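You operate a simulated robot arm through the tools that you are given. There is no shell and no other tool. Be economical: measure what you need, move in short steps, check, and stop when the job is done.

The job below is to be done with a simulated two-armed robot. You get a single attempt, and the scene is never put back.

JOB
Hold the grey pan on the top of bench nine steady with one hand and put the jar two in it with the other.

Only the result counts: the job must be done as asked and must still hold three seconds after the hand-in. Knocking over, shifting, dropping, spilling or breaking anything else fails it.

ROBOT AND FRAMES
Two 7-joint arms with two-finger parallel grippers on one trunk, on a base that drives. Base frame: it is fixed to the floor where the robot stands at the start and does not move with it; the origin is under the middle of the robot, x ahead of it, y to its left, z up. Units: mm, degrees, N and s.
The left shoulder is at the start at [20, 170, 1228], the right one opposite. With the tool pointing down near the work surface each hand reaches from about 100 to 640 mm from the robot's upright axis, wherever it stands, measured 20 degrees to its own side. Payload 3.8 kg a hand.
The TCP of each hand is the grasp point between the finger pads, 30 mm short of the fingertips. In the tool frame z runs along the fingers and y along their closing line. The gripper opens to 110 mm. The fingers are 20 mm wide and 10 mm thick; the gripper's body (48 by 112 mm) begins 55 mm behind the TCP.
Orientation is that of the tool frame in the base frame, as a unit quaternion [x, y, z, w]. With the fingers straight down and closing along the base's y, the tool's x points along the base's -x, its y along +y and its z along -z.

CONTROLS
- The arms move only by the tool nudge_tool. It takes "left_steps", "right_steps" or both (then of equal length, played together; a hand with none holds still); each is a list that holds one entry, the list of rows, each a list of 7 numbers: the gripper command, from -1 (fully open) to 1 (shut), values between in proportion, then the shift along the tool's x, y, z in mm, then the turn, a rotation vector about the tool's x, y, z in degrees. In form: [[[claw, dx, dy, dz, rx, ry, rz], ...]]. A call has 1 to 10 rows; each row shifts and turns the commanded pose from where the row before left it, along the tool's axes as they then stand. Each row takes 0.2 s and may step no farther than 50 mm and 8.6 degrees from the row before; otherwise, or with a gripper value out of range, the whole call is refused. A pose out of reach is approached as far as the arm can. The call stops where the force on the tool passes 40 N (or 10 N more than at its start, if that is more) or the arm is blocked; 0.2 s more then pass. Each finger travels about 72 mm/s and halts on what it meets, pressing with about 37 N; the grip force reading is that of the motor and also rises with nothing between the fingers. The clock runs only during rows and for 0.2 s after the last one: add rows that do not move to give the fingers time. The reply holds the time, the measured pose of the TCP, the force on the tool along the base axes, the opening and the grip force, in the units named above and with some noise, with the torque about the TCP (base axes, N m) and any sound that the robot's microphone picked up.
- Cameras (640 x 400 px; columns grow to the right, rows downward): "scene" is now at [95.8, 55.9, 1369.6]; the picture's right is [0.49, -0.87, 0.00], its down [-0.45, -0.25, -0.86] and it looks along [0.74, 0.42, -0.52] (base axes); focal length 294 px, centre (320, 200). "left" rides on the left gripper at [73, -17, -103] in its tool frame; the picture's right is [0.23, 0.97, 0.00], its down [-0.76, 0.18, -0.62] and it looks along [-0.61, 0.14, 0.78] (tool axes); focal length 222 px, centre (320, 200). "right" rides on the right gripper at [72, 17, -103] in its tool frame; the picture's right is [-0.23, 0.97, 0.00], its down [-0.76, -0.18, -0.62] and it looks along [-0.61, -0.14, 0.78] (tool axes); focal length 222 px, centre (320, 200). There is no depth. A picture from a camera that has moved, and an enlarged one, comes with that camera's place and axes in the base frame and with its lens. The place of the scene camera against the robot may be out by one fixed shift of up to 25 mm in any direction.
- capture(camera): a new picture of that camera. It takes no simulated time.
- lift_body(by): slides the trunk up (or, below 0, down) by that many mm; the arms and the scene camera ride with it, the base frame stays. It gives what a move gives, with no picture.
- roll_base(legs): drives the robot by 1 to 6 legs, each [ahead, turn to the left] in mm and degrees, along the robot's own axes; the way and the turn of a leg run together, so that a leg with both is an arc; at most 1500 mm and 180 degrees a leg. The arms and the cameras ride along, it lands a little off, and it stops where it bumps. It gives what a move gives.
- head_to(pan, tilt): turns the head with the scene camera to pan (to the left, within 80 degrees either way) and tilt (down, from -29 to 69), counted from straight ahead of the robot. It gives what a move gives.
- enlarge(camera, box): a new picture of the part [left, top, right, bottom] of that camera's present view, enlarged. It takes no simulated time.
- close_job(): hands the job in; it is judged then, once.

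Go step by step. Nothing tells you exact positions but the pictures and the camera data: compare them with the known pose of the tool, close in by small moves and look again before you grip or let go. The budget is 120 turns and 92 pictures, counting those below and the enlarged ones. Unless the task says otherwise, let go and move clear before handing in, and close with one line.

The tools are called after "Emit:" by a JSON object that holds its "method" and its "body". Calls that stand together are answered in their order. nudge_tool: Moves the arms, as the interface text tells. Its arguments: {"type":"object","properties":{"left_steps":{"type":"array"},"right_steps":{"type":"array"}},"required":[]} The other tools are called the same way: lift_body (by) slides the trunk up or down; roll_base (legs) drives the base; head_to (pan, tilt) turns the head that bears the scene camera; capture (camera) takes a picture; enlarge (camera, box) takes an enlarged picture of a part of a camera's view; close_job () hands the job in.

At the start:

```text
clock: 0.0
left_position: [336.0, 392.9, 1172.7]
left_orientation: [-0.001, 1.0, 0.0, 0.0]
left_force: [-0.2, 0.2, 0.4]
left_torque: [-0.01, 0.01, 0.03]
left_finger_gap: 109.9
left_finger_force: 0.1
right_position: [420.7, 32.4, 1181.4]
right_orientation: [0.0, 1.0, -0.001, 0.0]
right_force: [0.2, 0.2, -0.5]
right_torque: [0.0, 0.0, -0.03]
right_finger_gap: 110.1
right_finger_force: 0.0
trunk travel left (down, up): [-325.0, 245.0]
robot x, y, heading: [-1.5, 1.4, 0.3]
head pan, tilt: [29.5, 31.2]
```

scene: 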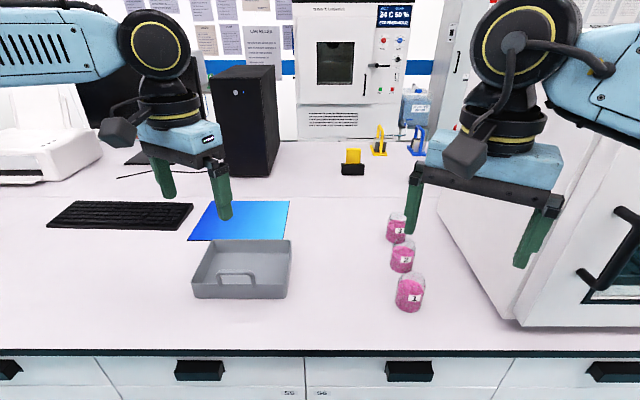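
right: 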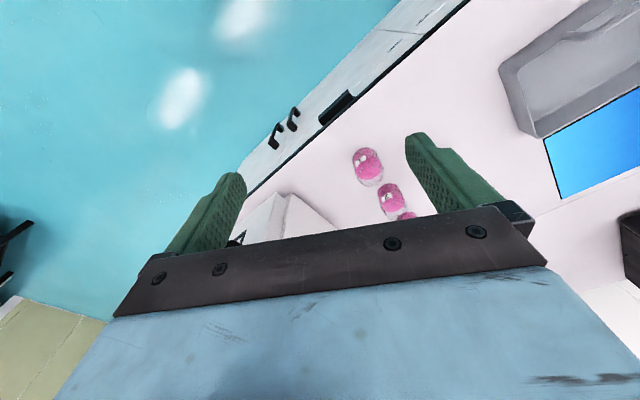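
left: 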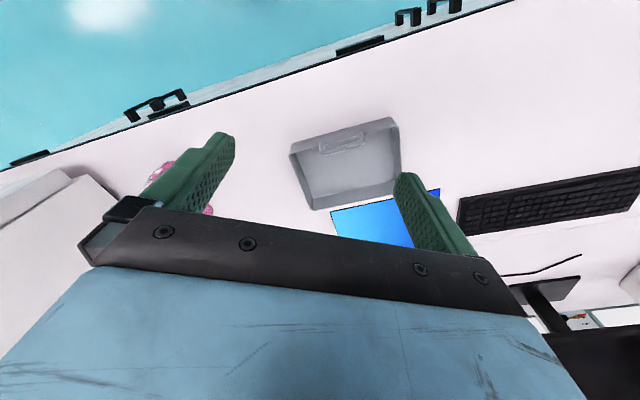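

I see a grey pan with a bail handle on the bench and three pink jars labelled 1, 2 and 3. I'll enlarge both to confirm the labels and get the geometry.

Emit:
{"method": "enlarge", "body": {"camera": "scene", "box": [340, 190, 500, 330]}}

Emit:
{"method": "enlarge", "body": {"camera": "scene", "box": [170, 220, 330, 320]}}

Emit:
{"method": "enlarge", "body": {"camera": "left", "box": [240, 90, 440, 240]}}

Emit:
{"method": "enlarge", "body": {"camera": "right", "box": [310, 120, 470, 230]}}

```text
2.86 times, centred on (420, 260) of scene
camera zoom: at [95.8, 55.9, 1369.6], right [0.49, -0.87, 0.0], down [-0.45, -0.25, -0.86], along [0.74, 0.42, -0.52], focal length 841 px, centre (34, 29)
```

zoom: 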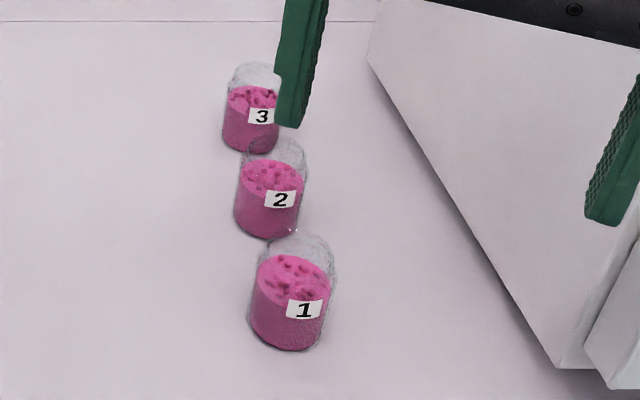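

```text
4.00 times, centred on (250, 270) of scene
camera zoom: at [95.8, 55.9, 1369.6], right [0.49, -0.87, 0.0], down [-0.45, -0.25, -0.86], along [0.74, 0.42, -0.52], focal length 1177 px, centre (600, -80)
```

zoom: 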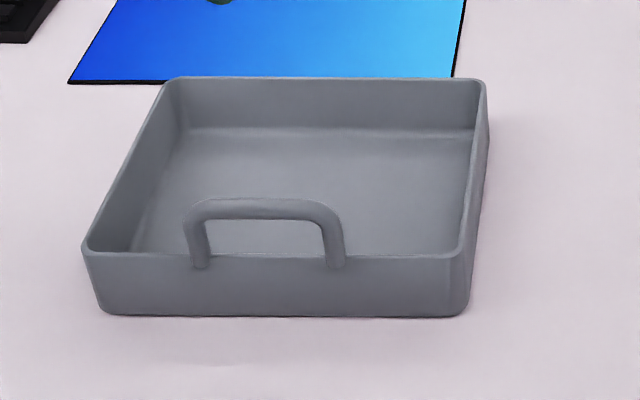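

```text
2.67 times, centred on (340, 165) of left
camera zoom: at [263.5, 374.2, 1275.7], right [-0.23, 0.97, 0.0], down [0.76, 0.18, 0.62], along [0.61, 0.14, -0.78], focal length 592 px, centre (267, 293)
```

zoom: 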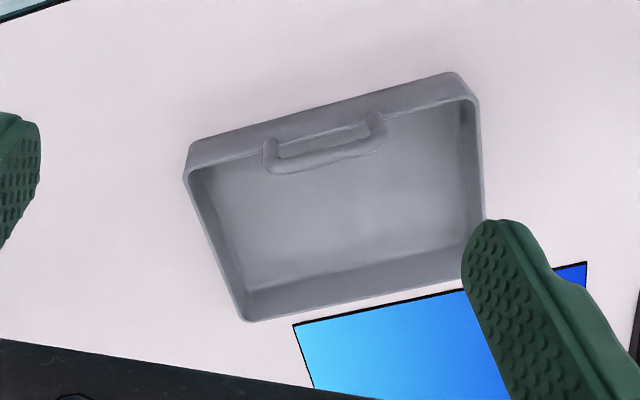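

```text
3.64 times, centred on (390, 175) of right
camera zoom: at [347.1, 49.4, 1285.6], right [0.23, 0.97, 0.0], down [0.76, -0.18, 0.62], along [0.61, -0.14, -0.78], focal length 808 px, centre (66, 291)
```

zoom: 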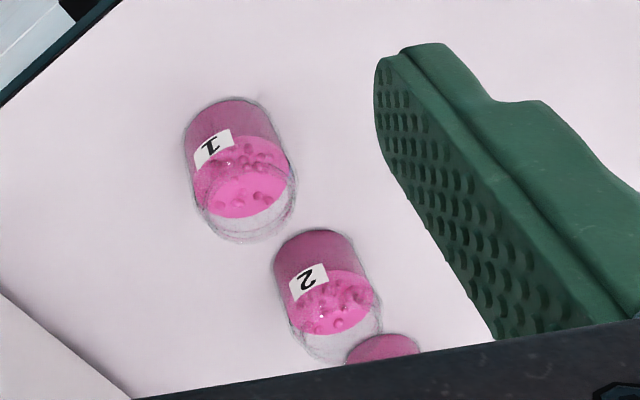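

The bench faces about 29° to my left, with its front edge roughly 510 mm away. I'll square up to it and look again.

Emit:
{"method": "roll_base", "body": {"legs": [[0, 29.2]]}}

Emit:
{"method": "head_to", "body": {"pan": 0, "tilt": 5}}

Emit:
{"method": "capture", "body": {"camera": "scene"}}

Emit:
{"method": "head_to", "body": {"pan": 0, "tilt": 40}}

Emit:
{"method": "capture", "body": {"camera": "scene"}}

Emit:
{"method": "capture", "body": {"camera": "right"}}

Emit:
{"method": "capture", "body": {"camera": "left"}}

```text
clock: 1.8
left_position: [106.8, 506.2, 1173.0]
left_orientation: [-0.248, 0.969, -0.001, 0.0]
left_force: [0.1, -0.3, 0.1]
left_torque: [-0.02, 0.0, -0.01]
left_finger_gap: 109.9
left_finger_force: 0.1
right_position: [352.5, 230.7, 1182.1]
right_orientation: [-0.247, 0.969, 0.0, 0.0]
right_force: [0.6, -0.7, 0.1]
right_torque: [0.0, 0.0, -0.01]
right_finger_gap: 110.0
right_finger_force: 0.1
trunk travel left (down, up): [-325.0, 245.0]
robot x, y, heading: [0.7, -0.9, 28.4]
head pan, tilt: [29.5, 31.2]
```

```text
clock: 2.8
left_position: [105.6, 505.8, 1172.3]
left_orientation: [-0.248, 0.969, 0.0, -0.001]
left_force: [0.0, -0.2, 0.1]
left_torque: [0.01, 0.01, 0.01]
left_finger_gap: 110.0
left_finger_force: 0.1
right_position: [352.9, 230.5, 1181.6]
right_orientation: [-0.246, 0.969, -0.001, 0.0]
right_force: [-0.1, -0.2, 0.3]
right_torque: [0.01, 0.04, -0.01]
right_finger_gap: 110.0
right_finger_force: 0.0
trunk travel left (down, up): [-325.0, 245.0]
robot x, y, heading: [-5.4, 1.3, 28.5]
head pan, tilt: [0.0, 5.0]
```

```text
84 pictures are left
camera scene: at [95.5, 65.8, 1411.7], right [0.48, -0.88, 0.0], down [-0.08, -0.04, -1.0], along [0.87, 0.48, -0.09], focal length 294 px, centre (320, 200)
```

scene: 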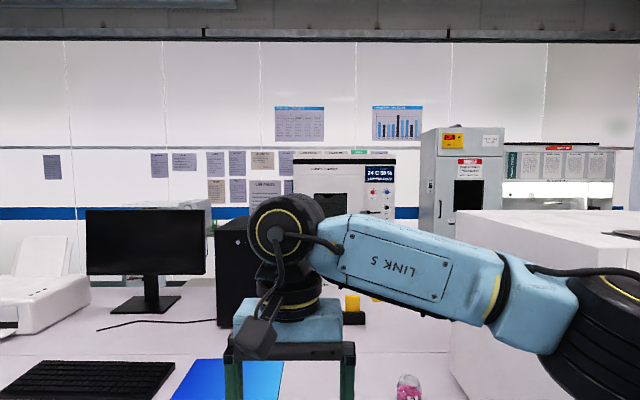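

```text
clock: 3.8
left_position: [106.0, 505.3, 1173.1]
left_orientation: [-0.248, 0.969, 0.0, 0.0]
left_force: [0.2, 1.6, 0.6]
left_torque: [0.0, 0.0, 0.01]
left_finger_gap: 109.8
left_finger_force: 0.1
right_position: [352.5, 230.7, 1181.6]
right_orientation: [-0.246, 0.969, 0.0, 0.0]
right_force: [-0.8, 0.1, -0.1]
right_torque: [-0.03, 0.0, 0.05]
right_finger_gap: 110.1
right_finger_force: 0.0
trunk travel left (down, up): [-325.0, 245.0]
robot x, y, heading: [1.5, 2.7, 29.1]
head pan, tilt: [0.0, 40.0]
```

```text
83 pictures are left
camera scene: at [89.5, 62.4, 1356.1], right [0.48, -0.88, 0.0], down [-0.56, -0.31, -0.77], along [0.67, 0.37, -0.64], focal length 294 px, centre (320, 200)
```

scene: 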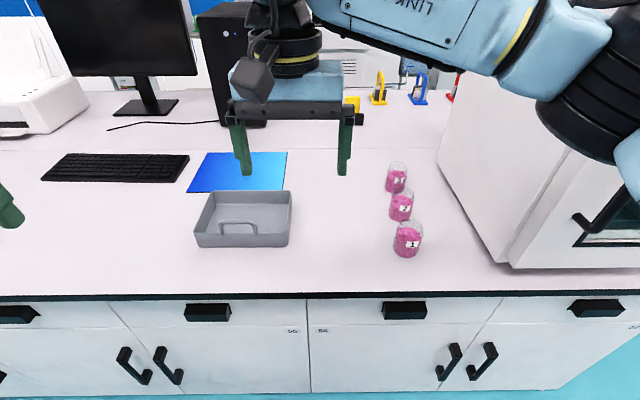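

```text
82 pictures are left
camera right: at [280.7, 210.1, 1285.5], right [-0.27, 0.96, 0.0], down [0.75, 0.21, 0.62], along [0.6, 0.17, -0.78], focal length 222 px, centre (320, 200)
```

right: 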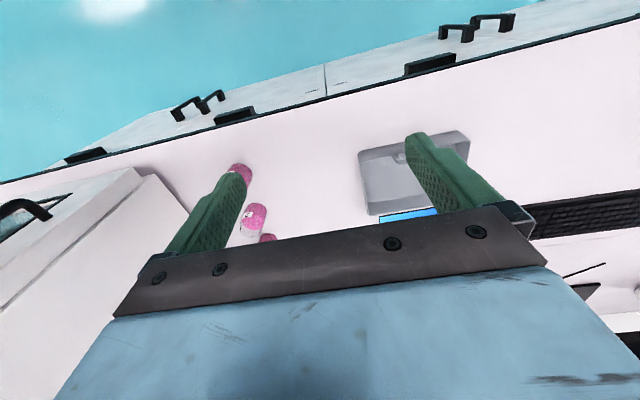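

```text
81 pictures are left
camera left: at [51.1, 454.5, 1275.7], right [-0.67, 0.74, 0.0], down [0.58, 0.52, 0.62], along [0.46, 0.42, -0.78], focal length 222 px, centre (320, 200)
```

left: 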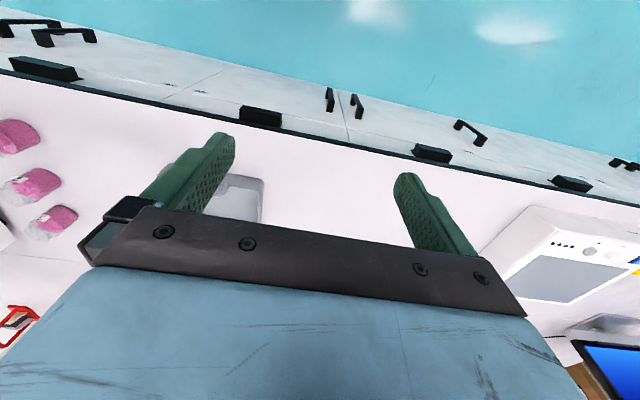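

I'm now square to the bench, about 510 mm from its edge. I'll go forward 150 mm and check the clearance.

Emit:
{"method": "roll_base", "body": {"legs": [[150, 0]]}}

Emit:
{"method": "head_to", "body": {"pan": 0, "tilt": 69}}

Emit:
{"method": "capture", "body": {"camera": "scene"}}

```text
clock: 5.1
left_position: [236.0, 577.8, 1171.8]
left_orientation: [-0.249, 0.968, 0.0, 0.0]
left_force: [-0.1, 0.2, -0.4]
left_torque: [-0.03, 0.01, 0.01]
left_finger_gap: 109.9
left_finger_force: 0.1
right_position: [483.4, 303.0, 1180.9]
right_orientation: [-0.249, 0.969, -0.001, 0.0]
right_force: [-0.9, -0.2, 0.6]
right_torque: [0.03, 0.03, 0.0]
right_finger_gap: 110.0
right_finger_force: 0.1
trunk travel left (down, up): [-325.0, 245.0]
robot x, y, heading: [132.1, 73.8, 28.9]
head pan, tilt: [0.0, 40.0]
```

```text
clock: 6.1
left_position: [235.9, 577.6, 1173.1]
left_orientation: [-0.249, 0.968, 0.0, 0.0]
left_force: [0.6, -0.1, 0.8]
left_torque: [0.02, 0.0, 0.0]
left_finger_gap: 109.9
left_finger_force: 0.1
right_position: [483.4, 302.8, 1182.6]
right_orientation: [-0.248, 0.969, 0.0, 0.0]
right_force: [-0.2, 0.3, 0.4]
right_torque: [0.01, 0.01, 0.03]
right_finger_gap: 109.9
right_finger_force: 0.2
trunk travel left (down, up): [-325.0, 245.0]
robot x, y, heading: [133.1, 72.4, 28.7]
head pan, tilt: [0.0, 68.8]
```

```text
80 pictures are left
camera scene: at [194.3, 120.1, 1319.9], right [0.48, -0.88, 0.0], down [-0.82, -0.45, -0.36], along [0.32, 0.17, -0.93], focal length 294 px, centre (320, 200)
```

scene: 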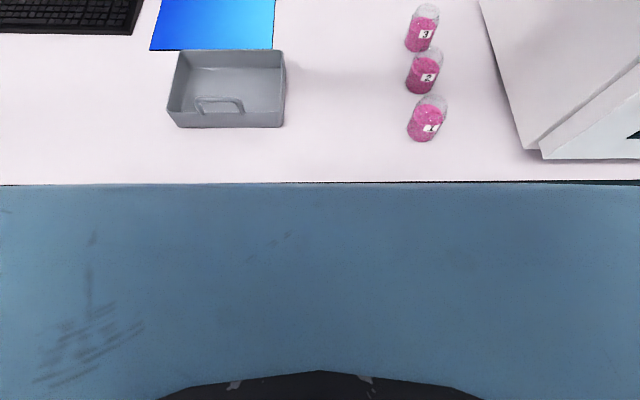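

The blue shape is my own trunk close to the camera, so the view is clear. I'll lower the trunk to get parallax for the table height, and bring the hands nearer.

Emit:
{"method": "head_to", "body": {"pan": 0, "tilt": 50}}

Emit:
{"method": "capture", "body": {"camera": "scene"}}

Emit:
{"method": "capture", "body": {"camera": "right"}}

Emit:
{"method": "lift_body", "body": {"by": -150}}

Emit:
{"method": "capture", "body": {"camera": "scene"}}

Emit:
{"method": "capture", "body": {"camera": "right"}}

```text
clock: 6.9
left_position: [235.9, 576.6, 1172.5]
left_orientation: [-0.25, 0.968, 0.001, 0.0]
left_force: [-0.1, 0.0, 0.1]
left_torque: [0.01, 0.0, 0.02]
left_finger_gap: 110.3
left_finger_force: 0.0
right_position: [482.7, 303.0, 1181.7]
right_orientation: [-0.249, 0.969, -0.001, 0.001]
right_force: [0.2, 0.1, 0.7]
right_torque: [0.01, -0.05, -0.01]
right_finger_gap: 110.2
right_finger_force: 0.0
trunk travel left (down, up): [-325.0, 245.0]
robot x, y, heading: [126.5, 70.6, 28.6]
head pan, tilt: [0.0, 50.0]
```

```text
79 pictures are left
camera scene: at [212.7, 130.1, 1341.8], right [0.48, -0.88, 0.0], down [-0.67, -0.37, -0.64], along [0.56, 0.31, -0.77], focal length 294 px, centre (320, 200)
```

scene: 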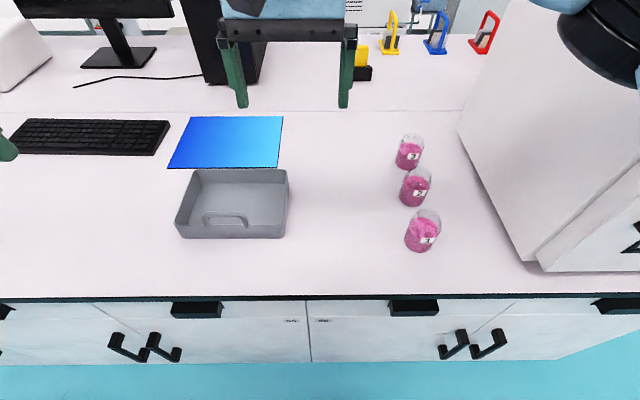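

```text
78 pictures are left
camera right: at [410.4, 282.1, 1285.6], right [-0.27, 0.96, 0.0], down [0.75, 0.21, 0.62], along [0.6, 0.17, -0.78], focal length 222 px, centre (320, 200)
```

right: 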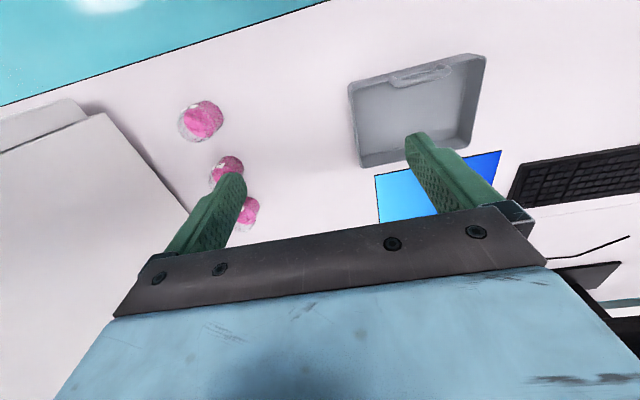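

```text
clock: 8.6
left_position: [235.1, 577.2, 1022.3]
left_orientation: [-0.25, 0.968, 0.0, 0.001]
left_force: [-0.8, -0.5, 0.5]
left_torque: [0.0, 0.0, -0.01]
left_finger_gap: 110.0
left_finger_force: 0.1
right_position: [483.0, 303.6, 1031.8]
right_orientation: [-0.248, 0.969, 0.0, 0.0]
right_force: [-0.1, 0.0, -0.8]
right_torque: [-0.01, -0.02, 0.02]
right_finger_gap: 110.1
right_finger_force: 0.1
trunk travel left (down, up): [-175.0, 395.0]
robot x, y, heading: [129.8, 71.8, 28.8]
head pan, tilt: [0.0, 50.0]
```

```text
77 pictures are left
camera scene: at [212.6, 130.0, 1192.0], right [0.48, -0.88, 0.0], down [-0.67, -0.37, -0.64], along [0.56, 0.31, -0.77], focal length 294 px, centre (320, 200)
```

scene: 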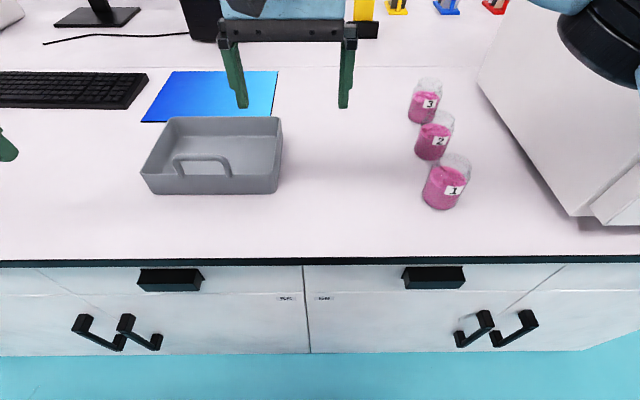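

```text
76 pictures are left
camera right: at [410.3, 282.0, 1135.8], right [-0.27, 0.96, 0.0], down [0.75, 0.21, 0.62], along [0.6, 0.17, -0.78], focal length 222 px, centre (320, 200)
```

right: 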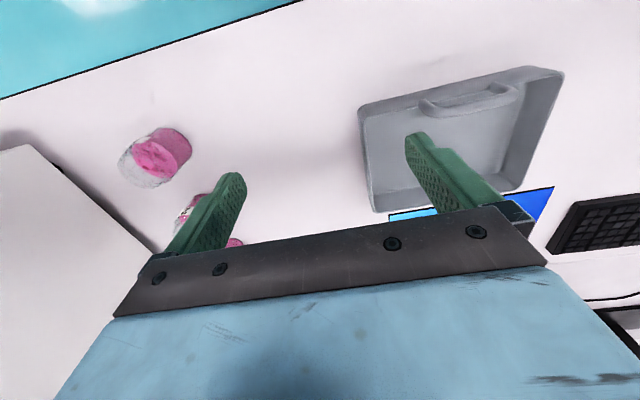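

The table comes out at z≈787, the bench edge about 315 mm ahead of my axis, jar 2 about 550 ahead and 217 right, and the pan 455–635 ahead and 86–331 left. I'll creep forward 60 mm so the right hand can reach into the pan.

Emit:
{"method": "roll_base", "body": {"legs": [[60, 0]]}}

Emit:
{"method": "enlarge", "body": {"camera": "scene", "box": [380, 60, 540, 240]}}

Emit:
{"method": "enlarge", "body": {"camera": "scene", "box": [100, 80, 340, 250]}}

```text
clock: 9.6
left_position: [290.5, 607.6, 1022.7]
left_orientation: [-0.248, 0.969, 0.0, 0.0]
left_force: [1.3, -0.7, -0.8]
left_torque: [-0.04, 0.03, 0.01]
left_finger_gap: 109.9
left_finger_force: 0.0
right_position: [536.8, 333.0, 1032.2]
right_orientation: [-0.247, 0.969, 0.0, 0.0]
right_force: [0.2, 0.3, -0.2]
right_torque: [-0.04, 0.0, 0.05]
right_finger_gap: 110.0
right_finger_force: 0.0
trunk travel left (down, up): [-175.0, 395.0]
robot x, y, heading: [185.7, 98.9, 28.5]
head pan, tilt: [0.0, 50.0]
```

```text
2.22 times, centred on (460, 150) of scene
camera zoom: at [266.6, 159.6, 1191.7], right [0.48, -0.88, 0.0], down [-0.67, -0.37, -0.64], along [0.56, 0.31, -0.77], focal length 654 px, centre (9, 311)
```

zoom: 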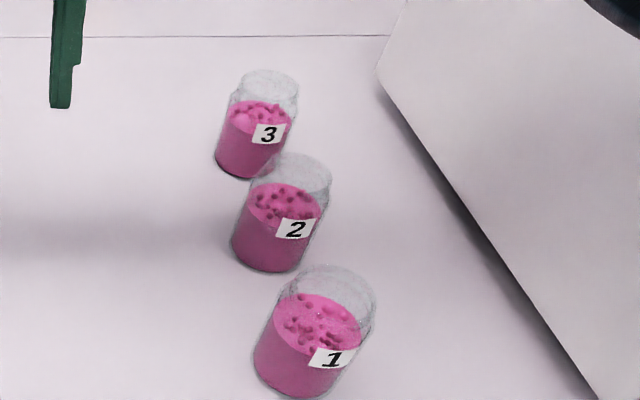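

```text
2.35 times, centred on (220, 165) of scene
camera zoom: at [266.6, 159.6, 1191.7], right [0.48, -0.88, 0.0], down [-0.67, -0.37, -0.64], along [0.56, 0.31, -0.77], focal length 693 px, centre (555, 282)
```

zoom: 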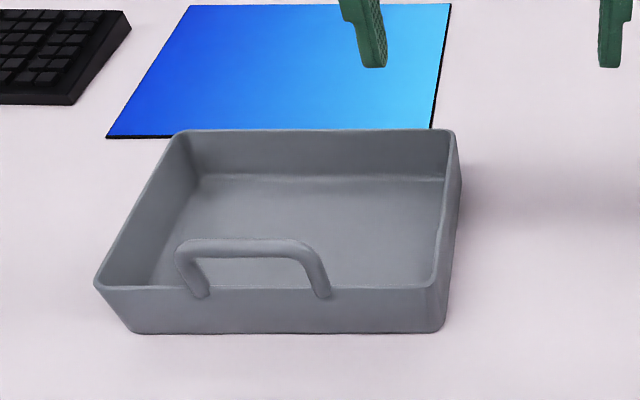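

The robot is in place without any bump. Jar 2 is near n≈730, lateral 222 in my bench-aligned frame (n = away from me, lateral = right), so I'll bring the right hand over it at a safe height, in steps.

Emit:
{"method": "nudge_tool", "body": {"right_steps": [[[-1, -15, -42, 10, 0, 0, 0], [-1, -15, -42, 10, 0, 0, 0], [-1, -15, -42, 10, 0, 0, 0], [-1, -15, -42, 10, 0, 0, 0], [-1, 0, 0, 0, 0, 0, 0]]]}}

Emit:
{"method": "capture", "body": {"camera": "right"}}

Emit:
{"method": "capture", "body": {"camera": "scene"}}

```text
clock: 10.8
left_position: [287.3, 617.7, 1019.1]
left_orientation: [-0.248, 0.969, -0.006, 0.001]
left_force: [-0.8, 0.0, -0.1]
left_torque: [0.02, 0.0, 0.01]
left_finger_gap: 110.2
left_finger_force: 0.1
right_position: [661.9, 229.2, 992.9]
right_orientation: [-0.256, 0.967, -0.008, 0.0]
right_force: [0.3, -0.1, 0.2]
right_torque: [-0.06, -0.03, 0.0]
right_finger_gap: 110.1
right_finger_force: 0.0
trunk travel left (down, up): [-175.0, 395.0]
robot x, y, heading: [185.5, 100.7, 28.9]
head pan, tilt: [0.0, 50.0]
```

```text
73 pictures are left
camera right: at [589.2, 208.9, 1096.6], right [-0.28, 0.96, -0.01], down [0.75, 0.23, 0.62], along [0.6, 0.17, -0.78], focal length 222 px, centre (320, 200)
```

right: 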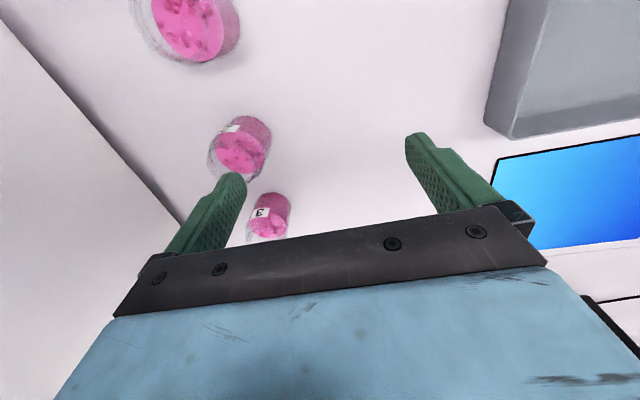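

```text
72 pictures are left
camera scene: at [260.7, 174.0, 1191.7], right [0.48, -0.88, 0.01], down [-0.67, -0.38, -0.64], along [0.57, 0.3, -0.77], focal length 294 px, centre (320, 200)
```

scene: 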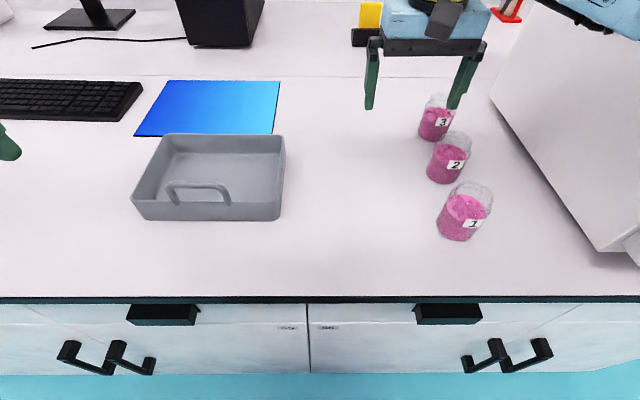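

The trunk leans a little as the arm extends, so I'll rely on the measured poses. Jar 2 shows about 110 mm further right and 30 mm further ahead of the hand; I'll go over it.

Emit:
{"method": "nudge_tool", "body": {"right_steps": [[[-1, -9, -38, 0, 0, 0, 0], [-1, -9, -38, 0, 0, 0, 0], [-1, -9, -35, 5, 0, 0, 0], [-1, 0, 0, 0, 0, 0, 0], [-1, 0, 0, 0, 0, 0, 0]]]}}

Emit:
{"method": "capture", "body": {"camera": "right"}}

Emit:
{"method": "capture", "body": {"camera": "scene"}}

```text
clock: 12.2
left_position: [271.0, 625.5, 1015.1]
left_orientation: [-0.25, 0.968, -0.011, 0.006]
left_force: [0.2, 0.1, -0.2]
left_torque: [-0.04, 0.0, 0.0]
left_finger_gap: 110.0
left_finger_force: 0.1
right_position: [698.4, 201.9, 996.9]
right_orientation: [-0.312, 0.95, -0.014, 0.009]
right_force: [0.3, -0.5, -0.1]
right_torque: [0.01, 0.05, 0.02]
right_finger_gap: 110.4
right_finger_force: 0.1
trunk travel left (down, up): [-175.0, 395.0]
robot x, y, heading: [178.5, 103.6, 29.5]
head pan, tilt: [0.0, 50.0]
stopped in row 5 (right hand): the arm was blocked; the commanded pose is now the measured one
```

```text
71 pictures are left
camera right: at [626.2, 174.9, 1099.5], right [-0.39, 0.92, -0.03], down [0.7, 0.32, 0.64], along [0.59, 0.23, -0.77], focal length 222 px, centre (320, 200)
```

right: 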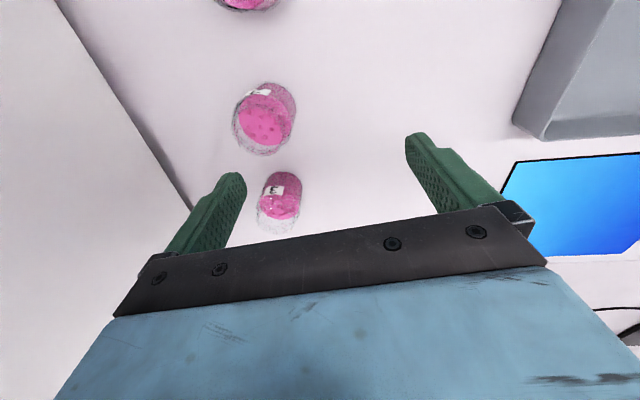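

```text
70 pictures are left
camera scene: at [243.5, 186.3, 1192.6], right [0.49, -0.87, 0.03], down [-0.66, -0.39, -0.65], along [0.57, 0.3, -0.76], focal length 294 px, centre (320, 200)
```

scene: 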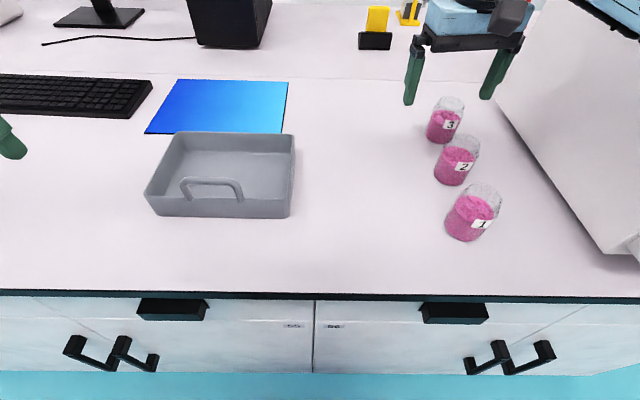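

My right elbow got stopped by the big oven on the right, so I'm backing the hand out to the left at once. After that I'll reposition the robot further left, turned to the right, so the elbow stays clear.

Emit:
{"method": "nudge_tool", "body": {"right_steps": [[[-1, 8, 38, 0, 0, 0, 0], [-1, 8, 38, 0, 0, 0, 0], [-1, 10, 38, 0, 0, 0, 0], [-1, 15, 42, -5, 0, 0, 0], [-1, 15, 42, -5, 0, 0, 0], [-1, 15, 42, -5, 0, 0, 0], [-1, 15, 30, -5, 0, 0, 0], [-1, 0, 0, 0, 0, 0, 0]]]}}

Emit:
{"method": "capture", "body": {"camera": "scene"}}

```text
clock: 14.0
left_position: [289.7, 605.3, 1023.1]
left_orientation: [-0.249, 0.968, 0.0, -0.001]
left_force: [1.1, 0.4, 0.4]
left_torque: [0.02, 0.0, -0.01]
left_finger_gap: 109.7
left_finger_force: 0.0
right_position: [496.1, 342.3, 1001.9]
right_orientation: [-0.299, 0.954, 0.0, 0.0]
right_force: [0.2, 0.3, -0.2]
right_torque: [-0.01, -0.03, 0.0]
right_finger_gap: 109.7
right_finger_force: 0.0
trunk travel left (down, up): [-175.0, 395.0]
robot x, y, heading: [184.2, 102.7, 29.2]
head pan, tilt: [0.0, 50.0]
```

```text
69 pictures are left
camera scene: at [265.3, 160.1, 1191.8], right [0.49, -0.87, 0.0], down [-0.67, -0.37, -0.64], along [0.56, 0.31, -0.77], focal length 294 px, centre (320, 200)
```

scene: 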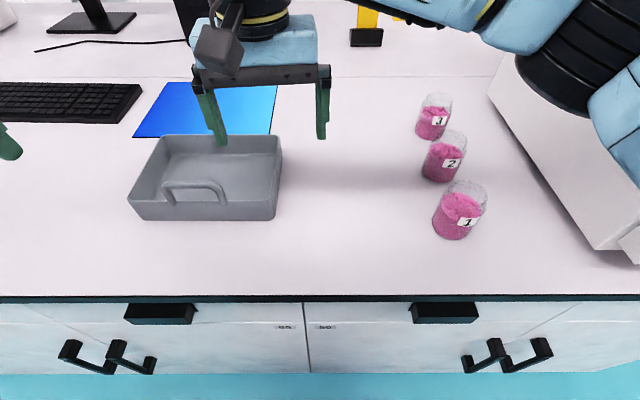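

The scene is unchanged and the arm is free. Now I'll drive: back, left, forward, and turn to face right of the bench normal.

Emit:
{"method": "roll_base", "body": {"legs": [[-170, 0], [0, 40], [205, 0]]}}

Emit:
{"method": "roll_base", "body": {"legs": [[0, -62]]}}

Emit:
{"method": "capture", "body": {"camera": "scene"}}

Emit:
{"method": "capture", "body": {"camera": "right"}}

Emit:
{"method": "capture", "body": {"camera": "left"}}

```text
clock: 18.6
left_position: [-144.9, 653.7, 1022.1]
left_orientation: [-0.567, 0.824, 0.001, 0.0]
left_force: [0.4, -0.5, -0.1]
left_torque: [0.03, -0.03, -0.01]
left_finger_gap: 110.0
left_finger_force: 0.0
right_position: [182.5, 586.3, 1002.7]
right_orientation: [-0.609, 0.793, -0.001, 0.001]
right_force: [0.5, -0.3, 0.2]
right_torque: [0.01, 0.02, 0.05]
right_finger_gap: 109.9
right_finger_force: 0.1
trunk travel left (down, up): [-175.0, 395.0]
robot x, y, heading: [100.7, 197.7, 69.2]
head pan, tilt: [0.0, 50.0]
stopped in leg 3: the robot was blocked; the commanded pose is now the measured one
```

```text
clock: 21.8
left_position: [391.3, 625.0, 1022.8]
left_orientation: [-0.054, 0.999, 0.002, 0.0]
left_force: [0.5, 0.0, -0.2]
left_torque: [-0.01, 0.02, -0.03]
left_finger_gap: 110.0
left_finger_force: 0.1
right_position: [482.1, 302.5, 1001.6]
right_orientation: [-0.106, 0.994, 0.0, 0.0]
right_force: [0.0, -0.3, -0.1]
right_torque: [0.03, 0.04, -0.01]
right_finger_gap: 110.1
right_finger_force: 0.1
trunk travel left (down, up): [-175.0, 395.0]
robot x, y, heading: [101.5, 199.2, 6.4]
head pan, tilt: [0.0, 50.0]
```

```text
68 pictures are left
camera scene: at [193.5, 221.7, 1191.8], right [0.11, -0.99, 0.0], down [-0.76, -0.09, -0.64], along [0.64, 0.07, -0.77], focal length 294 px, centre (320, 200)
```

scene: 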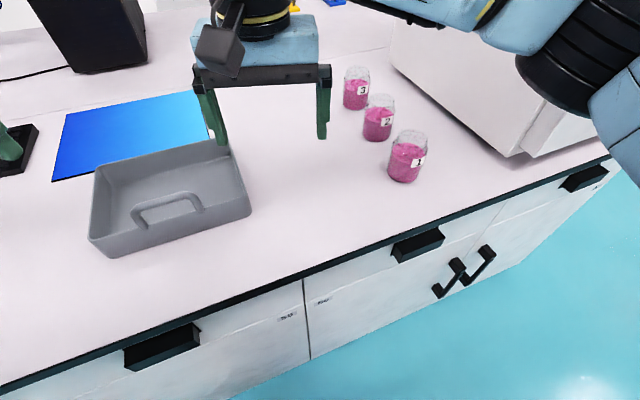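

```text
67 pictures are left
camera right: at [407.5, 302.7, 1106.0], right [0.02, 1.0, 0.0], down [0.78, -0.01, 0.62], along [0.62, -0.01, -0.78], focal length 222 px, centre (320, 200)
```

right: 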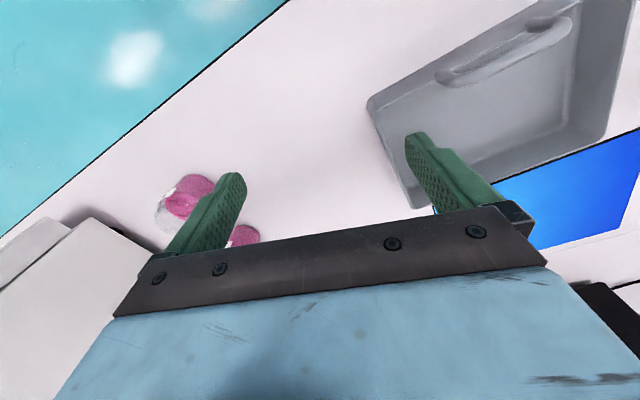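

```text
66 pictures are left
camera left: at [321.7, 598.1, 1125.8], right [-0.33, 0.94, 0.0], down [0.74, 0.26, 0.62], along [0.59, 0.21, -0.78], focal length 222 px, centre (320, 200)
```

left: 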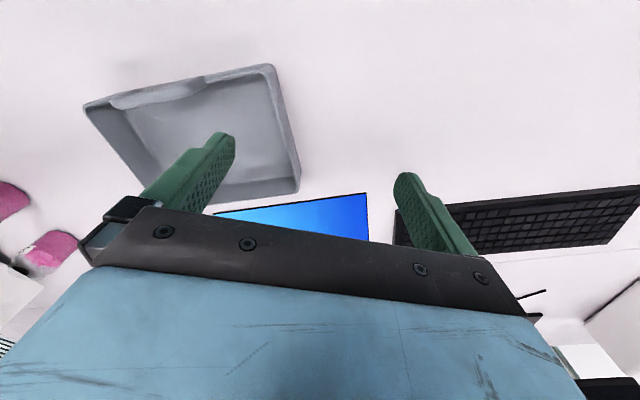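

The base touched the bench front and stopped just about where I wanted it, and I've turned to face right. Now the right hand goes halfway toward jar 2, and I'll check whether anything resists.

Emit:
{"method": "nudge_tool", "body": {"right_steps": [[[-1, -25, -25, 0, 0, 0, 0], [-1, -25, -25, 0, 0, 0, 0], [-1, -25, -25, 0, 0, 0, 0], [-1, -25, -25, 0, 0, 0, 0], [-1, -25, -25, 0, 0, 0, 0], [-1, 0, 0, 0, 0, 0, 0]]]}}

Emit:
{"method": "capture", "body": {"camera": "scene"}}

Emit:
{"method": "capture", "body": {"camera": "right"}}

```text
clock: 23.2
left_position: [390.8, 624.2, 1022.3]
left_orientation: [-0.054, 0.999, 0.0, 0.0]
left_force: [0.0, 0.4, -0.3]
left_torque: [-0.01, -0.05, -0.01]
left_finger_gap: 110.1
left_finger_force: 0.0
right_position: [634.3, 204.9, 1001.8]
right_orientation: [-0.106, 0.994, -0.002, 0.0]
right_force: [0.4, 0.3, 0.4]
right_torque: [-0.01, 0.04, 0.02]
right_finger_gap: 109.8
right_finger_force: 0.0
trunk travel left (down, up): [-175.0, 395.0]
robot x, y, heading: [97.9, 197.9, 7.0]
head pan, tilt: [0.0, 50.0]
```

```text
65 pictures are left
camera scene: at [193.2, 221.9, 1191.9], right [0.11, -0.99, 0.0], down [-0.76, -0.09, -0.64], along [0.64, 0.07, -0.77], focal length 294 px, centre (320, 200)
```

scene: 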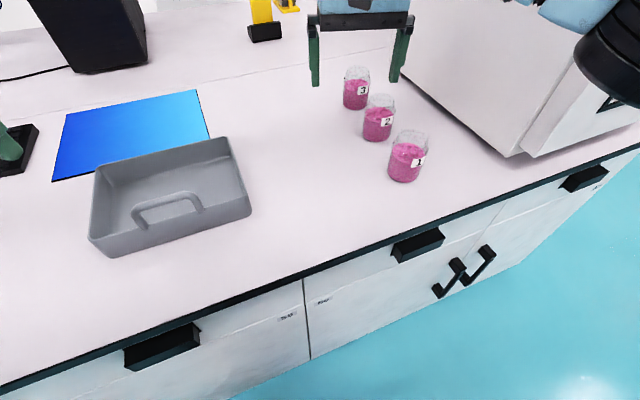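

```text
64 pictures are left
camera right: at [557.9, 207.1, 1106.0], right [0.02, 1.0, 0.0], down [0.78, -0.01, 0.62], along [0.62, -0.01, -0.78], focal length 222 px, centre (320, 200)
```

right: 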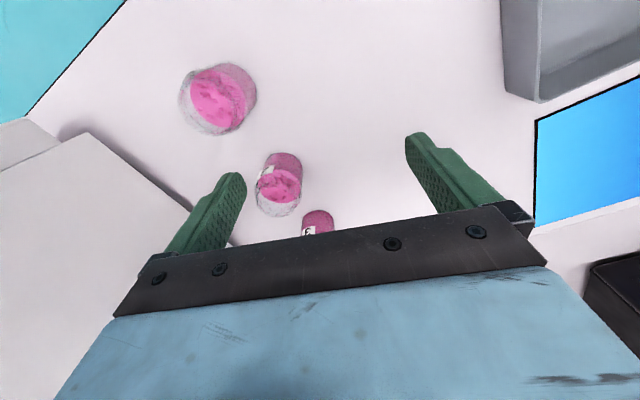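

There is no lean this time. Jar 2 now triangulates to about (742, 145), so I'll continue to just above it.

Emit:
{"method": "nudge_tool", "body": {"right_steps": [[[-1, -22, -20, 0, 0, 0, 0], [-1, -22, -20, 0, 0, 0, 0], [-1, -22, -20, 0, 0, 0, 0], [-1, -22, -20, 0, 0, 0, 0], [-1, 0, 0, 0, 0, 0, 0]]]}}

Emit:
{"method": "capture", "body": {"camera": "right"}}

Emit:
{"method": "capture", "body": {"camera": "scene"}}

```text
clock: 24.4
left_position: [392.2, 623.9, 1021.4]
left_orientation: [-0.054, 0.999, 0.0, 0.0]
left_force: [0.1, -0.6, -0.1]
left_torque: [0.0, 0.01, -0.02]
left_finger_gap: 109.8
left_finger_force: 0.0
right_position: [725.3, 152.6, 1004.2]
right_orientation: [-0.108, 0.994, -0.001, 0.0]
right_force: [-0.5, 1.0, -0.5]
right_torque: [-0.02, 0.05, 0.0]
right_finger_gap: 109.8
right_finger_force: 0.1
right hand out of reach, approached as far as the arm can: row 4
trunk travel left (down, up): [-175.0, 395.0]
robot x, y, heading: [104.5, 200.5, 6.5]
head pan, tilt: [0.0, 50.0]
```

```text
63 pictures are left
camera right: at [650.3, 152.9, 1107.8], right [0.02, 1.0, 0.0], down [0.78, -0.01, 0.62], along [0.62, -0.01, -0.78], focal length 222 px, centre (320, 200)
```

right: 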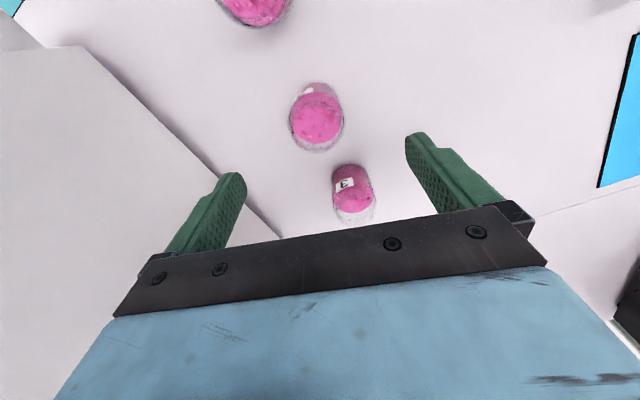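

```text
62 pictures are left
camera scene: at [193.4, 221.9, 1191.8], right [0.11, -0.99, 0.0], down [-0.76, -0.09, -0.64], along [0.64, 0.07, -0.77], focal length 294 px, centre (320, 200)
```

scene: 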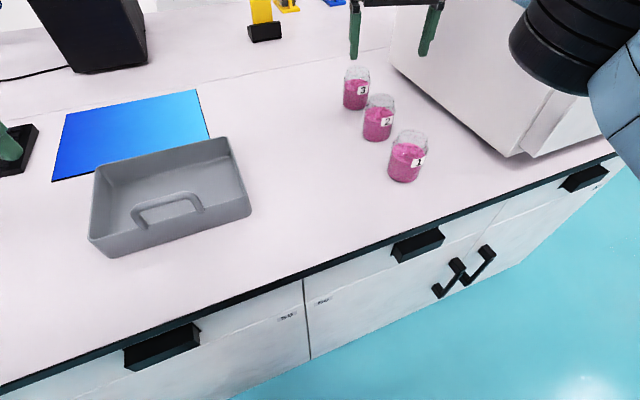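

The hand is nearly over jar 2, which I estimate at (732, 149). I'll descend 80 mm with a small correction and look again.

Emit:
{"method": "nudge_tool", "body": {"right_steps": [[[-1, 0, 0, 25, 0, 0, 0], [-1, -3, -2, 25, 0, 0, 0], [-1, -4, -2, 20, 0, 0, 0], [-1, 0, 0, 10, 0, 0, 0], [-1, 0, 0, 0, 0, 0, 0]]]}}

Emit:
{"method": "capture", "body": {"camera": "right"}}

Emit:
{"method": "enlarge", "body": {"camera": "scene", "box": [300, 0, 500, 200]}}

```text
clock: 25.6
left_position: [392.4, 624.4, 1022.9]
left_orientation: [-0.054, 0.999, 0.0, 0.0]
left_force: [-0.2, 0.7, 0.0]
left_torque: [-0.01, -0.01, 0.01]
left_finger_gap: 110.0
left_finger_force: 0.0
right_position: [731.4, 148.8, 922.2]
right_orientation: [-0.107, 0.994, -0.001, 0.0]
right_force: [-0.1, -0.1, 0.7]
right_torque: [0.0, 0.01, 0.01]
right_finger_gap: 110.1
right_finger_force: 0.0
trunk travel left (down, up): [-175.0, 395.0]
robot x, y, heading: [100.9, 200.9, 6.5]
head pan, tilt: [0.0, 50.0]
```

```text
61 pictures are left
camera right: at [656.9, 149.8, 1024.9], right [0.02, 1.0, 0.0], down [0.78, -0.01, 0.62], along [0.62, -0.01, -0.78], focal length 222 px, centre (320, 200)
```

right: 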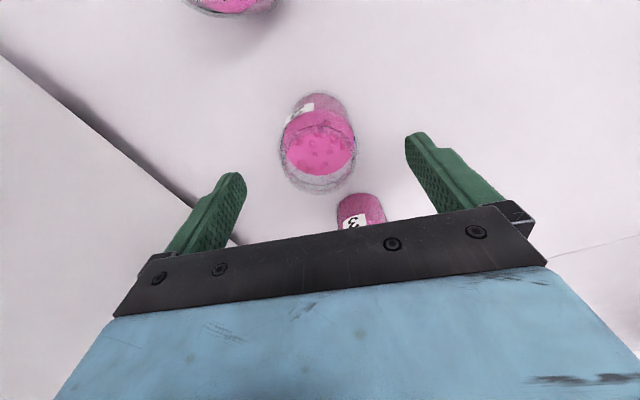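

```text
2.00 times, centred on (400, 100) of scene
camera zoom: at [193.3, 222.0, 1191.9], right [0.11, -0.99, 0.0], down [-0.76, -0.09, -0.64], along [0.64, 0.07, -0.77], focal length 589 px, centre (160, 400)
```

zoom: 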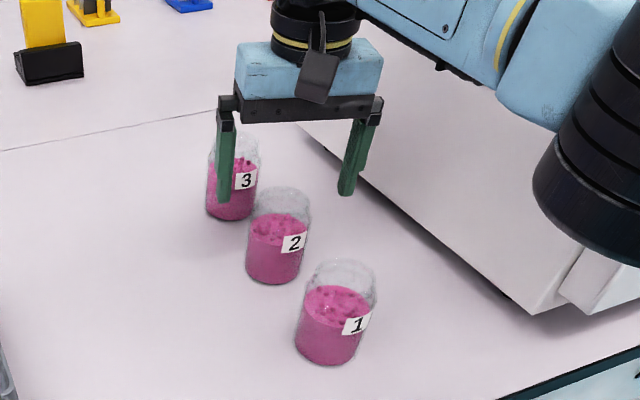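

The jar sits centred between the fingers. I'll descend to about mid-jar in two parts.

Emit:
{"method": "nudge_tool", "body": {"right_steps": [[[-1, 0, 0, 20, 0, 0, 0], [-1, 0, 0, 20, 0, 0, 0], [-1, 0, 0, 18, 0, 0, 0], [-1, 0, 0, 0, 0, 0, 0]]]}}

Emit:
{"method": "capture", "body": {"camera": "right"}}

Emit:
{"method": "enlarge", "body": {"camera": "scene", "box": [300, 0, 500, 200]}}

```text
clock: 26.6
left_position: [392.4, 624.2, 1023.6]
left_orientation: [-0.054, 0.999, 0.0, 0.0]
left_force: [0.1, -0.1, 0.7]
left_torque: [-0.01, -0.01, -0.01]
left_finger_gap: 109.9
left_finger_force: 0.1
right_position: [733.5, 149.3, 865.2]
right_orientation: [-0.105, 0.994, -0.001, -0.001]
right_force: [-0.4, -0.4, 0.0]
right_torque: [0.0, 0.01, 0.03]
right_finger_gap: 109.9
right_finger_force: 0.0
trunk travel left (down, up): [-175.0, 395.0]
robot x, y, heading: [100.6, 197.6, 6.2]
head pan, tilt: [0.0, 50.0]
```

```text
59 pictures are left
camera right: at [657.8, 149.6, 968.4], right [0.02, 1.0, 0.0], down [0.78, -0.01, 0.62], along [0.62, -0.01, -0.78], focal length 222 px, centre (320, 200)
```

right: 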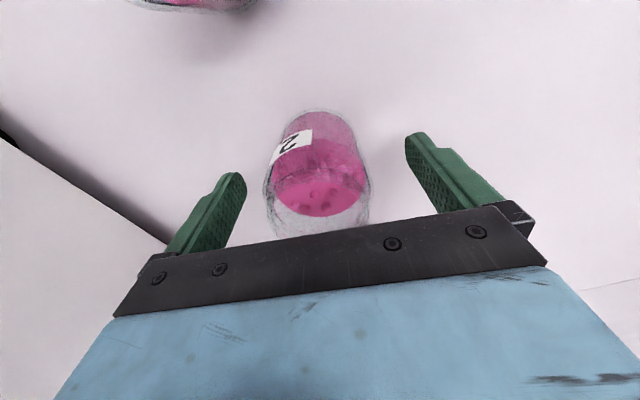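

```text
2.00 times, centred on (400, 100) of scene
camera zoom: at [193.3, 221.9, 1191.9], right [0.11, -0.99, 0.0], down [-0.76, -0.09, -0.64], along [0.64, 0.07, -0.77], focal length 589 px, centre (160, 400)
```

zoom: 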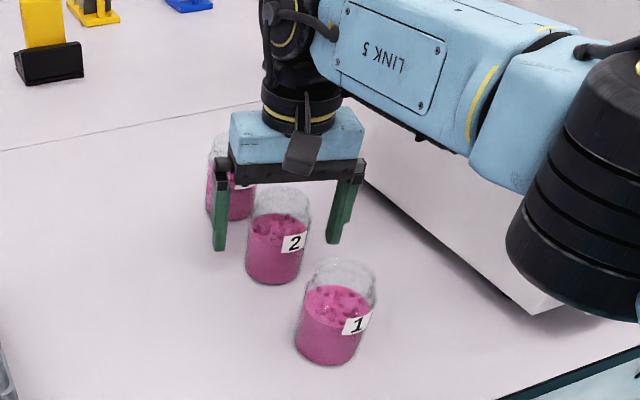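

The rim clears the palm by about 45 mm. I'll go down 22 mm more and close on the jar.

Emit:
{"method": "nudge_tool", "body": {"right_steps": [[[-1, 0, 0, 12, 0, 0, 0], [-1, 0, 0, 10, 0, 0, 0], [-1, 0, 0, 0, 0, 0, 0], [1, 0, 0, 0, 0, 0, 0], [1, 0, 0, 0, 0, 0, 0], [1, 0, 0, 0, 0, 0, 0], [1, 0, 0, 0, 0, 0, 0]]]}}

Emit:
{"method": "capture", "body": {"camera": "right"}}

```text
clock: 28.2
left_position: [391.3, 624.2, 1023.4]
left_orientation: [-0.054, 0.999, 0.0, 0.0]
left_force: [-0.2, 0.0, -0.1]
left_torque: [0.01, 0.0, -0.02]
left_finger_gap: 110.1
left_finger_force: 0.1
right_position: [734.5, 148.5, 840.8]
right_orientation: [-0.106, 0.994, -0.001, 0.0]
right_force: [-1.0, -0.2, -0.8]
right_torque: [0.04, 0.02, -0.01]
right_finger_gap: 63.0
right_finger_force: 36.7
trunk travel left (down, up): [-175.0, 395.0]
robot x, y, heading: [99.5, 197.7, 6.4]
head pan, tilt: [0.0, 50.0]
```

```text
57 pictures are left
camera right: at [658.2, 149.4, 944.9], right [0.02, 1.0, 0.0], down [0.78, -0.01, 0.62], along [0.62, -0.01, -0.78], focal length 222 px, centre (320, 200)
```

right: 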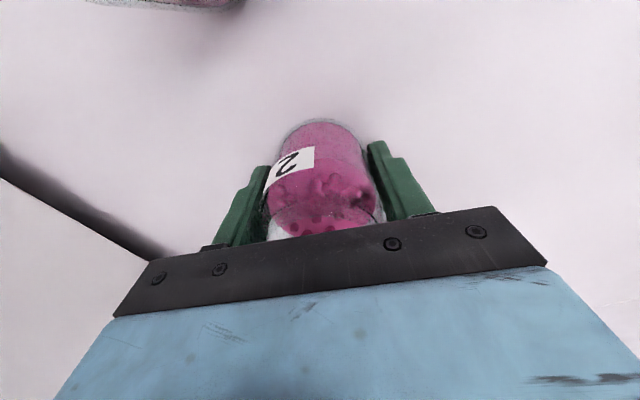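

The grip is firm on a 63 mm jar. I'll lift it slowly and straight up.

Emit:
{"method": "nudge_tool", "body": {"right_steps": [[[1, 0, 0, -8, 0, 0, 0], [1, 0, 0, -12, 0, 0, 0], [1, 0, 0, -15, 0, 0, 0], [1, 0, 0, -15, 0, 0, 0], [1, 0, 0, -15, 0, 0, 0], [1, 0, 0, -15, 0, 0, 0], [1, 0, 0, 0, 0, 0, 0]]]}}

Emit:
{"method": "capture", "body": {"camera": "scene"}}

Emit:
{"method": "capture", "body": {"camera": "left"}}

```text
clock: 29.8
left_position: [391.5, 624.4, 1021.5]
left_orientation: [-0.054, 0.999, 0.001, 0.0]
left_force: [0.5, -0.8, 0.5]
left_torque: [-0.01, 0.03, 0.01]
left_finger_gap: 110.0
left_finger_force: 0.0
right_position: [734.5, 148.4, 922.2]
right_orientation: [-0.106, 0.994, -0.001, 0.0]
right_force: [0.3, -0.7, -1.8]
right_torque: [-0.05, 0.01, -0.06]
right_finger_gap: 63.3
right_finger_force: 37.1
trunk travel left (down, up): [-175.0, 395.0]
robot x, y, heading: [99.5, 198.6, 6.6]
head pan, tilt: [0.0, 50.0]
```

```text
56 pictures are left
camera scene: at [193.5, 221.9, 1191.8], right [0.11, -0.99, 0.0], down [-0.76, -0.09, -0.64], along [0.64, 0.07, -0.77], focal length 294 px, centre (320, 200)
```

scene: 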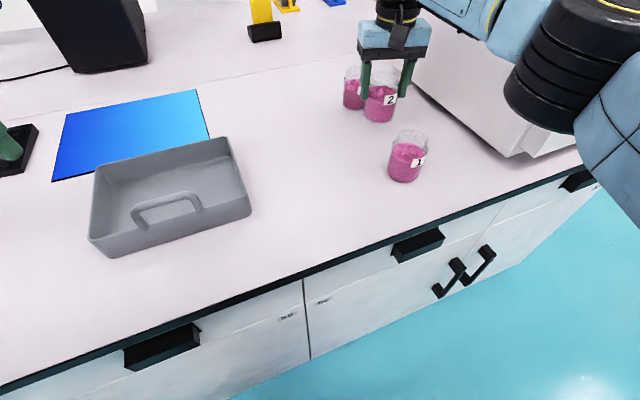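

```text
55 pictures are left
camera left: at [321.7, 598.2, 1125.7], right [-0.33, 0.94, 0.0], down [0.74, 0.26, 0.62], along [0.59, 0.21, -0.78], focal length 222 px, centre (320, 200)
```

left: 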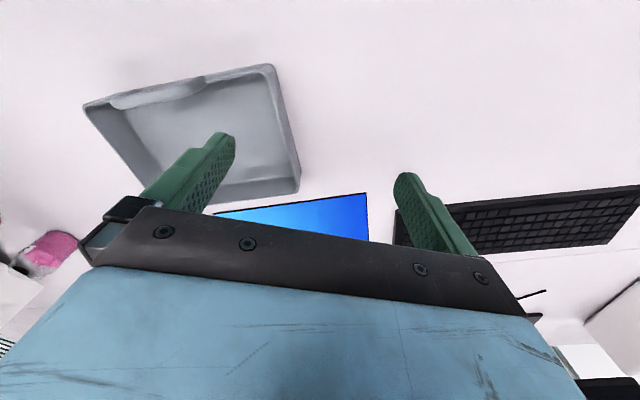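

Jar 2 is up and the others are untouched. Now the left hand turns to square with the pan's left side wall and moves over it, near (450, 596).

Emit:
{"method": "nudge_tool", "body": {"left_steps": [[[-1, 0, 0, 0, 0, 0, -7.5], [-1, 0, 0, 0, 0, 0, -7.5], [-1, 0, 0, 0, 0, 0, -7.6], [-1, -18, -25, 25, 0, 0, 0], [-1, -18, -25, 25, 0, 0, 0], [-1, 0, 0, 25, 0, 0, 0], [-1, 0, 0, 0, 0, 0, 0]]]}}

Emit:
{"method": "capture", "body": {"camera": "left"}}

Emit:
{"method": "capture", "body": {"camera": "scene"}}

```text
clock: 31.4
left_position: [448.1, 600.9, 949.3]
left_orientation: [-0.249, 0.969, 0.0, 0.0]
left_force: [-0.5, 1.0, -0.4]
left_torque: [0.0, 0.02, 0.0]
left_finger_gap: 110.0
left_finger_force: 0.1
right_position: [734.3, 148.5, 922.3]
right_orientation: [-0.106, 0.994, -0.001, 0.0]
right_force: [-0.4, 0.1, -1.6]
right_torque: [-0.03, -0.01, -0.02]
right_finger_gap: 62.7
right_finger_force: 37.4
trunk travel left (down, up): [-175.0, 395.0]
robot x, y, heading: [99.6, 201.1, 6.6]
head pan, tilt: [0.0, 50.0]
```

```text
54 pictures are left
camera left: at [392.2, 548.7, 1052.8], right [-0.67, 0.74, 0.0], down [0.58, 0.52, 0.62], along [0.46, 0.42, -0.78], focal length 222 px, centre (320, 200)
```

left: 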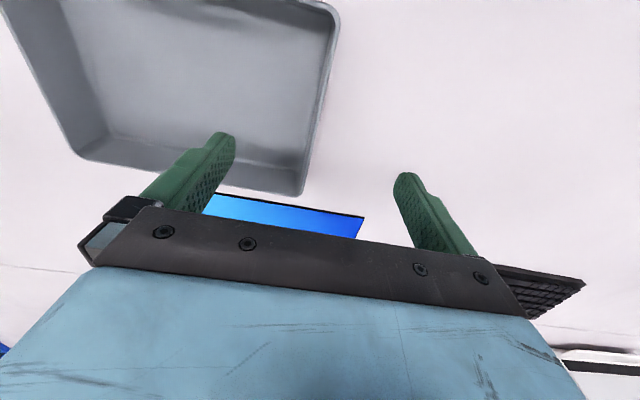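

```text
53 pictures are left
camera scene: at [193.5, 221.8, 1191.8], right [0.11, -0.99, 0.0], down [-0.76, -0.09, -0.64], along [0.64, 0.07, -0.77], focal length 294 px, centre (320, 200)
```

scene: 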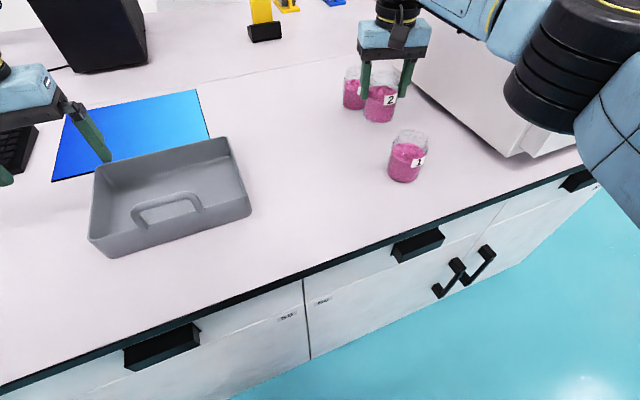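

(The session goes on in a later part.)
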